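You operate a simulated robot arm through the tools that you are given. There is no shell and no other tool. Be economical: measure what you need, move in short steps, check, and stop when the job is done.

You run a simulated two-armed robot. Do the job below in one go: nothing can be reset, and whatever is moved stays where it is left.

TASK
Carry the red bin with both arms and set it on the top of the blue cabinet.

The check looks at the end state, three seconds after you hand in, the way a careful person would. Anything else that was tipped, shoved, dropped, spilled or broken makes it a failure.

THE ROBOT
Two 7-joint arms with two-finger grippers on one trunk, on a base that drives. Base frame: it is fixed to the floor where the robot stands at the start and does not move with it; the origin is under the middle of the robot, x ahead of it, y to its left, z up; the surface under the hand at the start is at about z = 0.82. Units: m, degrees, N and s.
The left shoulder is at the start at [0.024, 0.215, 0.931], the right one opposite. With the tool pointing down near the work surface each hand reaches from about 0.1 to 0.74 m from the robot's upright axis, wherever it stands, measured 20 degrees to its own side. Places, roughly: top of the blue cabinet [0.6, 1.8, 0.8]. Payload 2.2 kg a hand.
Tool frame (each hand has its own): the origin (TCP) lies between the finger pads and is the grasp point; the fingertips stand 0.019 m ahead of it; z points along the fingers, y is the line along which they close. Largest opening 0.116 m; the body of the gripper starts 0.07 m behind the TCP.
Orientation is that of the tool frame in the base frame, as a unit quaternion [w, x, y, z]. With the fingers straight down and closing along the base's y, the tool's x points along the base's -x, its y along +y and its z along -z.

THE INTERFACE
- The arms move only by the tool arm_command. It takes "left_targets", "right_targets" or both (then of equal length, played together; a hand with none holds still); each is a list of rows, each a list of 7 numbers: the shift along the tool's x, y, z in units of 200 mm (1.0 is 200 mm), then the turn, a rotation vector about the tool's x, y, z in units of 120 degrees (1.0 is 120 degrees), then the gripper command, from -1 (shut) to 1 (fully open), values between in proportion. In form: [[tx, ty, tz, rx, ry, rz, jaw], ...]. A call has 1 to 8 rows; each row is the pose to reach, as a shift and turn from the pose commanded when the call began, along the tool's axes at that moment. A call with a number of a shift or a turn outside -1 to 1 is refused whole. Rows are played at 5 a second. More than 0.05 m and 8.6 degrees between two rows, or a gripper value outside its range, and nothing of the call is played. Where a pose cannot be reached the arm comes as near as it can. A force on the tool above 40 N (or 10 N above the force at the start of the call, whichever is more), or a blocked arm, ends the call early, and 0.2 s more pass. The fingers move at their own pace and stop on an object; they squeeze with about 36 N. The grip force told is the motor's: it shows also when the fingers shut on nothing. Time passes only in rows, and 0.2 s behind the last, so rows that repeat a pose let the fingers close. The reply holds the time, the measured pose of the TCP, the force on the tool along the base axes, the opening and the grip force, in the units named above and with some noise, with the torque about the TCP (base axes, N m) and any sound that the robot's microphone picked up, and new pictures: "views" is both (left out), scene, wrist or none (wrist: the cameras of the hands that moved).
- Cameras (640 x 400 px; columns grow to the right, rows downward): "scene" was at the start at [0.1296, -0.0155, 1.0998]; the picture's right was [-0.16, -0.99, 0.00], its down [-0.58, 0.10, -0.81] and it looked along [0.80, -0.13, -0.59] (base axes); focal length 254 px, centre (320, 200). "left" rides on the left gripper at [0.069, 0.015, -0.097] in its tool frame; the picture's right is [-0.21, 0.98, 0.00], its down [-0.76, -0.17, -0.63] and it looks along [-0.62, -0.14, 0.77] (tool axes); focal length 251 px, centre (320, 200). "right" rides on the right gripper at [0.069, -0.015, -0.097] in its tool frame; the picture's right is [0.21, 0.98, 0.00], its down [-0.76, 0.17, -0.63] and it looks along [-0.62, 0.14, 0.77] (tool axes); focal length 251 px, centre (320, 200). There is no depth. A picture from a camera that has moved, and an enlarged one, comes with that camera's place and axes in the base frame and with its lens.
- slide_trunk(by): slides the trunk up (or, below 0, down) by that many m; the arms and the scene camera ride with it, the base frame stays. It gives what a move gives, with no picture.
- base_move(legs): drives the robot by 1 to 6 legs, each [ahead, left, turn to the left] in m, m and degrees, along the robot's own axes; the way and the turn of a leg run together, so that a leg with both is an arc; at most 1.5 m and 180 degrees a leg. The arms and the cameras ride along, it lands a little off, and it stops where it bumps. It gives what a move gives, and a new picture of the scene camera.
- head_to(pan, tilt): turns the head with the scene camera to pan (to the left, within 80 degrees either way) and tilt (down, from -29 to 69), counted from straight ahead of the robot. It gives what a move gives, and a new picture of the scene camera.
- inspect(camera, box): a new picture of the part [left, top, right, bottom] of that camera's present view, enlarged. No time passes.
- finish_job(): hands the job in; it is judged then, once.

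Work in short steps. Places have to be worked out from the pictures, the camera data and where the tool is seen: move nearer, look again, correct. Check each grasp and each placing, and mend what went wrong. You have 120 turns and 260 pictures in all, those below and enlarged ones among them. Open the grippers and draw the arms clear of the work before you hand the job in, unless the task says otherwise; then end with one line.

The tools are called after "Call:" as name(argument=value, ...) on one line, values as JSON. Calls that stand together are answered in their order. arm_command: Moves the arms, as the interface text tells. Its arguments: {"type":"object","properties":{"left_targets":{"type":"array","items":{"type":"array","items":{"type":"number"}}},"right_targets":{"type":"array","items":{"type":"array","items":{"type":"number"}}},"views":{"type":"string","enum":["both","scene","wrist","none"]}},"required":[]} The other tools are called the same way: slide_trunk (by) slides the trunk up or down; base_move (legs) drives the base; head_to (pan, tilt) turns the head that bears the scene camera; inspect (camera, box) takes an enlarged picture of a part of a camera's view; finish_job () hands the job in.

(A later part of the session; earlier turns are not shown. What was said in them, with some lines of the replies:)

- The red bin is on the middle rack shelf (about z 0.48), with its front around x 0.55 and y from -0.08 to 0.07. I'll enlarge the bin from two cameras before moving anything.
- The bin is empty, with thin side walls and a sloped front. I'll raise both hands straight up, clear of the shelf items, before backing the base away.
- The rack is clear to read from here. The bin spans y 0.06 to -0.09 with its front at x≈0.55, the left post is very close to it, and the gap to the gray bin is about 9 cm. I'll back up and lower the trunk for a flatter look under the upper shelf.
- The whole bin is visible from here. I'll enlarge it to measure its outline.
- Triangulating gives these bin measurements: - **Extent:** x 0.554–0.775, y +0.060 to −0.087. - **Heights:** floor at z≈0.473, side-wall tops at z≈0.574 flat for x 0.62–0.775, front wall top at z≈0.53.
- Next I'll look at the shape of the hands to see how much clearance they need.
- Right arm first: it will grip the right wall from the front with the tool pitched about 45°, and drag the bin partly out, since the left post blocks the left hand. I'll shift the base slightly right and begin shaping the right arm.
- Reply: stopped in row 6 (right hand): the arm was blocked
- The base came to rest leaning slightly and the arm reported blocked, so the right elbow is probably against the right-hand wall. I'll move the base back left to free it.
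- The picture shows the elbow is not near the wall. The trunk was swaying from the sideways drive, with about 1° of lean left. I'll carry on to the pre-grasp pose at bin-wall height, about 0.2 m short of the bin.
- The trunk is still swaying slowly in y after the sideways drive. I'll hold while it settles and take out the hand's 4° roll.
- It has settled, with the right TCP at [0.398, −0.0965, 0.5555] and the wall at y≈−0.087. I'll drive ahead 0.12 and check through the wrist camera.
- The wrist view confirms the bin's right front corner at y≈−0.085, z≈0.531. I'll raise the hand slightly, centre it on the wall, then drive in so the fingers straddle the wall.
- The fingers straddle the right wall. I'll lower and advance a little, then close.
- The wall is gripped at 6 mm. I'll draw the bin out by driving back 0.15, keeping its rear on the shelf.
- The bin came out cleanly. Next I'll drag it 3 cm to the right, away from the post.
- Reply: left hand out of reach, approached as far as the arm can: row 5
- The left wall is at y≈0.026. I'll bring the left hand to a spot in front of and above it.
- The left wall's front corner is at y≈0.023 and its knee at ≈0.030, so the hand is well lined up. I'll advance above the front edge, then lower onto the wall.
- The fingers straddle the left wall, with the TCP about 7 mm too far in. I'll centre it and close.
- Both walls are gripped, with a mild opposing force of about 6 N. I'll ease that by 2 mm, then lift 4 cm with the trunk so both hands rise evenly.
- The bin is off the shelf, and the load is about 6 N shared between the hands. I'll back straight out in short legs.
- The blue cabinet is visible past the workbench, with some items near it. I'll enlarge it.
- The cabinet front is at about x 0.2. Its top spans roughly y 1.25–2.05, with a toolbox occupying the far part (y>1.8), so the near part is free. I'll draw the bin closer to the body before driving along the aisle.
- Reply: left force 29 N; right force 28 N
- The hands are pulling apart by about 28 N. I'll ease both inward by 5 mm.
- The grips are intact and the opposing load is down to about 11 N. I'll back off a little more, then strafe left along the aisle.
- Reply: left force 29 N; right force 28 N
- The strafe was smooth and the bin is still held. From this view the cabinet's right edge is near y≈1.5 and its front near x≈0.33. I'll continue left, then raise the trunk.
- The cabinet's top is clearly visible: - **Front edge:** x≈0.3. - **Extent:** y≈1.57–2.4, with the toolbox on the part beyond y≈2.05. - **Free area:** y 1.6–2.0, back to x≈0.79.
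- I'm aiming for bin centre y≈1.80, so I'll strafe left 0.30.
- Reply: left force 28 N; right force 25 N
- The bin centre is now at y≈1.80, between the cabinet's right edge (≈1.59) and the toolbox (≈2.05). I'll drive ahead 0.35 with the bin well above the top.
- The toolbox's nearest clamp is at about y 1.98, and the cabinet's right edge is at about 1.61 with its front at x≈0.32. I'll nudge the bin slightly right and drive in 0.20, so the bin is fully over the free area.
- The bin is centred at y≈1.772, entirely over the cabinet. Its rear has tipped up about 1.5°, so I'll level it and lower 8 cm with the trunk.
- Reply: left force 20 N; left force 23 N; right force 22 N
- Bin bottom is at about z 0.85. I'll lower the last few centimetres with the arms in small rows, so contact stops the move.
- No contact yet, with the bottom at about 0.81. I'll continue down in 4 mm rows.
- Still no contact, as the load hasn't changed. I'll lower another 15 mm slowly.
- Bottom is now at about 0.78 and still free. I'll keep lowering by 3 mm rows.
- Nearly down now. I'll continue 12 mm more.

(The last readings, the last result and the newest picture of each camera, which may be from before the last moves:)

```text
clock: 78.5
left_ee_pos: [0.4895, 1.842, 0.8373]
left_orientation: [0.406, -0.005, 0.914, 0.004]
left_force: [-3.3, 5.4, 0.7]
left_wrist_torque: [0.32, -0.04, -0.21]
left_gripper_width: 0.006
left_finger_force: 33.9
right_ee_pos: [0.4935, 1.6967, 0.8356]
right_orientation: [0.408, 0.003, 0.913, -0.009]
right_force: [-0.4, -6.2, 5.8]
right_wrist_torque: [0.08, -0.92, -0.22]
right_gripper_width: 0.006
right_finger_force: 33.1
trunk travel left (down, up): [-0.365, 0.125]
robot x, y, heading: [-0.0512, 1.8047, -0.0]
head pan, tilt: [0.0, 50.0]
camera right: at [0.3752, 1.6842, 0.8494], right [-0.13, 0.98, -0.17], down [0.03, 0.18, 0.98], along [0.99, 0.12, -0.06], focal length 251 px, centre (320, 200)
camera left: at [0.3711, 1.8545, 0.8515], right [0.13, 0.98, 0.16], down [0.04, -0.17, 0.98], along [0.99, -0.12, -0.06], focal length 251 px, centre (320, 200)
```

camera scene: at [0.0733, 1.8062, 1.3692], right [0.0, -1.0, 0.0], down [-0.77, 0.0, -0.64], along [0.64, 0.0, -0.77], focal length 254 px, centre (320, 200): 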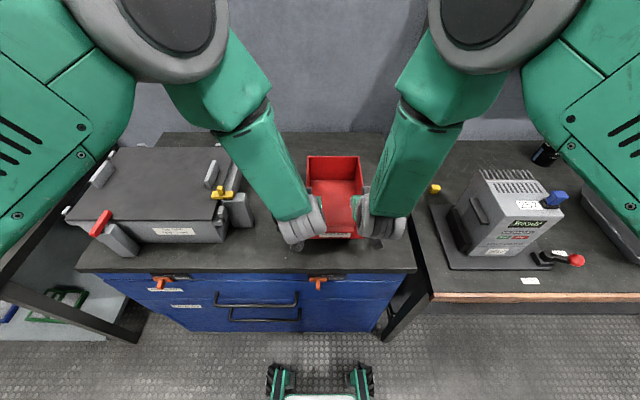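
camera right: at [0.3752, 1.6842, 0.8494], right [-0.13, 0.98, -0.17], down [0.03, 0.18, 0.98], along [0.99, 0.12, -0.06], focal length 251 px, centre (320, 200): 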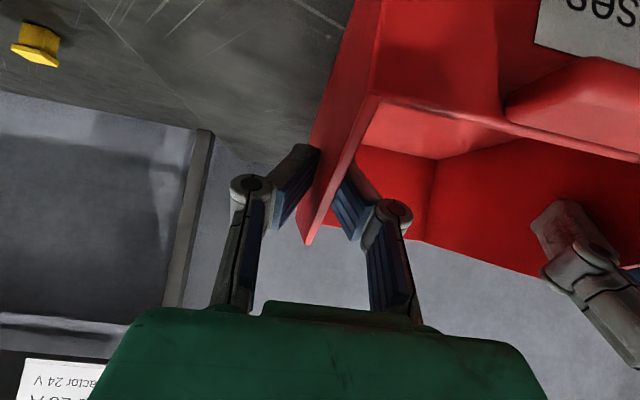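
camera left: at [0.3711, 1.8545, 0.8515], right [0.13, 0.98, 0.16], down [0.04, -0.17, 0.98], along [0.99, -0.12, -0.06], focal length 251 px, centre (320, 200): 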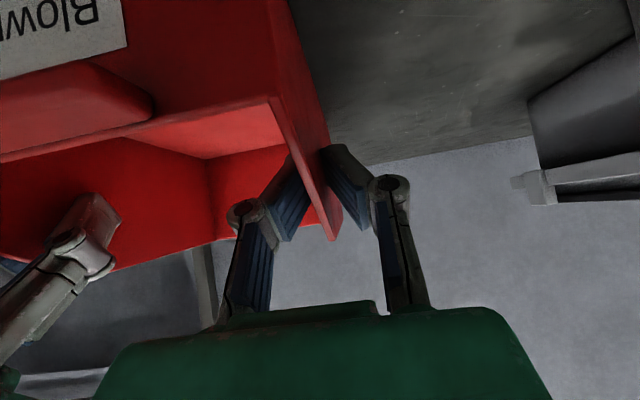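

Contact is made: each hand's vertical force rose by about 5 N, putting the cabinet top at z≈0.758. I'll open both grippers.

Call:
arm_command(left_targets=[[0, 0, 0, 0, 0, 0, -0.6], [0, 0, 0, 0, 0, 0, -0.2], [0, 0, 0, 0, 0, 0, -0.1], [0, 0, 0, 0, 0, 0, -0.1]], right_targets=[[0, 0, 0, 0, 0, 0, -0.6], [0, 0, 0, 0, 0, 0, -0.2], [0, 0, 0, 0, 0, 0, -0.1], [0, 0, 0, 0, 0, 0, -0.1]], views="both")

```text
clock: 79.5
left_ee_pos: [0.4886, 1.8427, 0.8367]
left_orientation: [0.405, -0.005, 0.915, 0.003]
left_force: [0.0, -0.1, -0.5]
left_wrist_torque: [0.0, 0.0, -0.01]
left_gripper_width: 0.0524
left_finger_force: 0.0
right_ee_pos: [0.4923, 1.6973, 0.8362]
right_orientation: [0.407, 0.003, 0.913, -0.008]
right_force: [0.7, -0.3, 0.8]
right_wrist_torque: [-0.03, -0.01, 0.02]
right_gripper_width: 0.0524
right_finger_force: 0.0
trunk travel left (down, up): [-0.365, 0.125]
robot x, y, heading: [-0.0495, 1.8093, -0.1]
head pan, tilt: [0.0, 50.0]
camera scene: at [0.0726, 1.8062, 1.3693], right [0.0, -1.0, 0.0], down [-0.77, 0.0, -0.64], along [0.64, 0.0, -0.77], focal length 254 px, centre (320, 200)
camera right: at [0.3753, 1.6845, 0.8488], right [-0.13, 0.98, -0.17], down [0.04, 0.18, 0.98], along [0.99, 0.12, -0.06], focal length 251 px, centre (320, 200)
camera left: at [0.3713, 1.8545, 0.8509], right [0.13, 0.98, 0.16], down [0.04, -0.17, 0.98], along [0.99, -0.12, -0.06], focal length 251 px, centre (320, 200)
```

scene: 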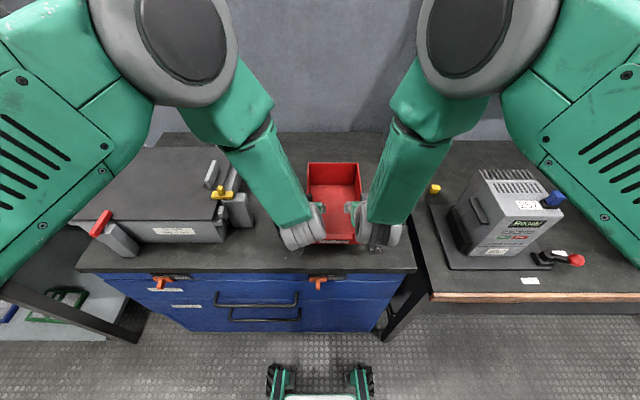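
right: 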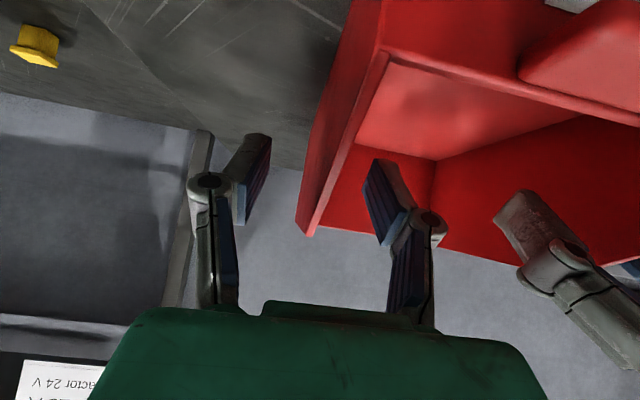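
left: 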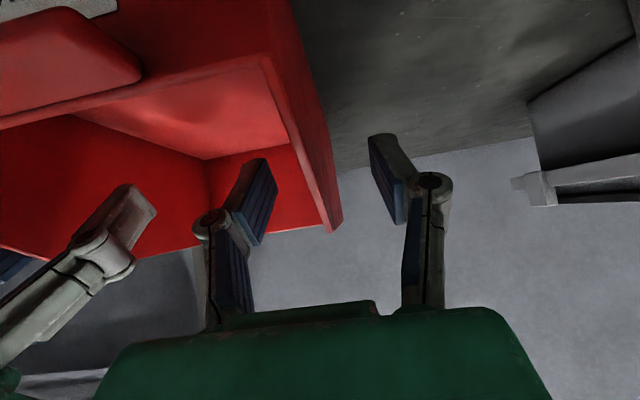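

Both hands are clear and the bin is standing on the cabinet. I'll raise the hands straight up 8 cm out of the walls.

Call:
arm_command(left_targets=[[-0.055, 0, -0.05, 0, 0, 0, -0.1], [-0.11, 0, -0.1, 0, 0, 0, -0.1], [-0.165, 0, -0.15, 0, 0, 0, -0.1], [-0.22, 0, -0.2, 0, 0, 0, -0.1], [-0.3, 0, -0.27, 0, 0, 0, -0.1]], right_targets=[[-0.055, 0, -0.05, 0, 0, 0, -0.1], [-0.11, 0, -0.1, 0, 0, 0, -0.1], [-0.165, 0, -0.15, 0, 0, 0, -0.1], [-0.22, 0, -0.2, 0, 0, 0, -0.1], [-0.3, 0, -0.27, 0, 0, 0, -0.1]], views="scene")

```text
clock: 80.7
left_ee_pos: [0.488, 1.8484, 0.9147]
left_orientation: [0.399, -0.014, 0.917, 0.004]
left_force: [1.1, 0.5, 0.5]
left_wrist_torque: [-0.05, -0.01, -0.03]
left_gripper_width: 0.0523
left_finger_force: 0.0
right_ee_pos: [0.4891, 1.6963, 0.916]
right_orientation: [0.407, 0.005, 0.913, -0.008]
right_force: [0.5, -0.5, -0.1]
right_wrist_torque: [0.02, 0.02, 0.0]
right_gripper_width: 0.0522
right_finger_force: 0.0
trunk travel left (down, up): [-0.365, 0.125]
robot x, y, heading: [-0.0492, 1.8064, 0.3]
head pan, tilt: [0.0, 50.0]
camera scene: at [0.0713, 1.8062, 1.3694], right [0.0, -1.0, 0.0], down [-0.77, 0.0, -0.64], along [0.64, 0.0, -0.77], focal length 254 px, centre (320, 200)
```

scene: 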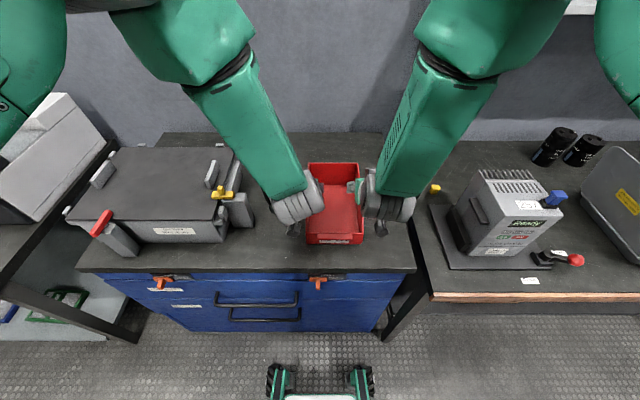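

The hands are above the rims and the bin is undisturbed. I'll raise the trunk for margin, then back away.

Call:
slide_trunk(by=0.08)

Call:
base_move(legs=[[-0.4, 0, 0]])

Call:
inspect(camera="scene", box=[160, 60, 480, 260])

```text
clock: 81.8
left_ee_pos: [0.4897, 1.8467, 0.9985]
left_orientation: [0.402, -0.015, 0.915, 0.002]
left_force: [0.1, 0.0, -0.8]
left_wrist_torque: [0.03, -0.02, -0.01]
left_gripper_width: 0.0522
left_finger_force: 0.1
right_ee_pos: [0.4915, 1.6965, 0.9968]
right_orientation: [0.408, 0.006, 0.913, -0.007]
right_force: [0.2, -0.4, 0.4]
right_wrist_torque: [-0.02, 0.01, 0.03]
right_gripper_width: 0.0523
right_finger_force: 0.2
trunk travel left (down, up): [-0.445, 0.045]
robot x, y, heading: [-0.0465, 1.8079, -0.1]
head pan, tilt: [0.0, 50.0]
```

```text
clock: 84.3
left_ee_pos: [0.0908, 1.8462, 0.9995]
left_orientation: [0.403, -0.014, 0.915, 0.002]
left_force: [-0.2, 0.6, -0.2]
left_wrist_torque: [0.01, 0.02, 0.01]
left_gripper_width: 0.0522
left_finger_force: 0.0
right_ee_pos: [0.0889, 1.6946, 0.9946]
right_orientation: [0.405, 0.007, 0.914, -0.009]
right_force: [-0.5, 0.0, 0.6]
right_wrist_torque: [0.02, -0.02, 0.01]
right_gripper_width: 0.0524
right_finger_force: 0.1
trunk travel left (down, up): [-0.445, 0.045]
robot x, y, heading: [-0.4504, 1.8072, 0.1]
head pan, tilt: [0.0, 50.0]
camera scene: at [-0.3283, 1.8053, 1.4491], right [0.0, -1.0, 0.0], down [-0.77, 0.0, -0.64], along [0.64, 0.0, -0.77], focal length 254 px, centre (320, 200)
```

scene: 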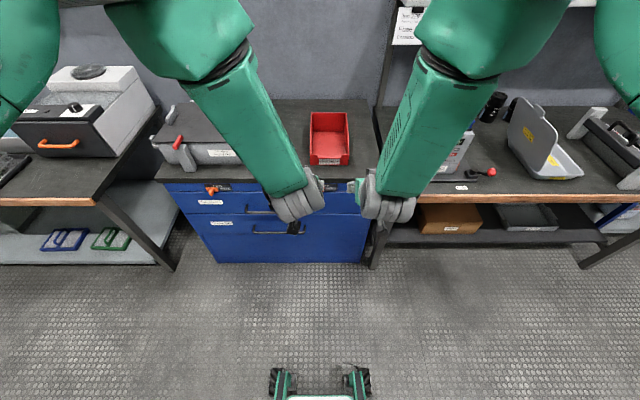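

```text
2.00 times, centred on (320, 160) of scene
camera zoom: at [-0.3283, 1.8053, 1.4491], right [0.0, -1.0, 0.0], down [-0.77, 0.0, -0.64], along [0.64, 0.0, -0.77], focal length 508 px, centre (320, 280)
```

zoom: 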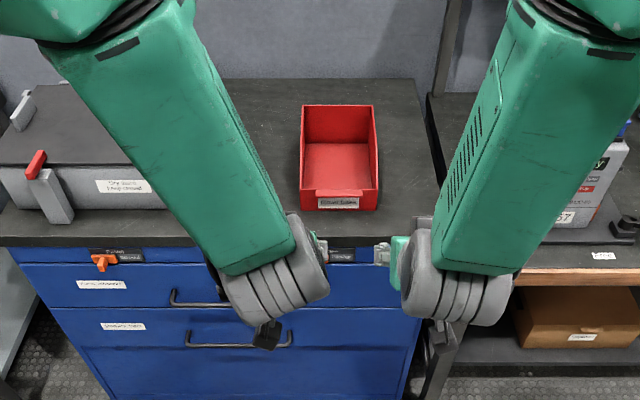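

The bin sits upright and fully on the cabinet top, clear of the edge and the toolbox. I'll open the grippers wider, well away from everything, and hand in.

Call:
arm_command(left_targets=[[0, 0, 0, 0, 0, 0, 0.6], [0, 0, 0, 0, 0, 0, 0.6]], right_targets=[[0, 0, 0, 0, 0, 0, 0.6], [0, 0, 0, 0, 0, 0, 0.6]], views="none")

Call:
finish_job()

```text
clock: 84.9
left_ee_pos: [0.088, 1.8481, 1.0014]
left_orientation: [0.404, -0.017, 0.915, 0.002]
left_force: [-0.4, -0.6, 0.7]
left_wrist_torque: [0.0, -0.04, -0.01]
left_gripper_width: 0.0929
left_finger_force: 0.1
right_ee_pos: [0.085, 1.6929, 0.9969]
right_orientation: [0.407, 0.009, 0.913, -0.009]
right_force: [-0.9, -0.3, -0.6]
right_wrist_torque: [0.01, 0.0, -0.02]
right_gripper_width: 0.0929
right_finger_force: 0.0
trunk travel left (down, up): [-0.445, 0.045]
robot x, y, heading: [-0.4506, 1.8073, -0.2]
head pan, tilt: [0.0, 50.0]
```

```text
The job is handed in.
```

The red bin was carried with both arms and is standing upright on top of the blue cabinet, clear of the toolbox; the grippers are open, the arms are drawn clear, and I saw nothing else moved.
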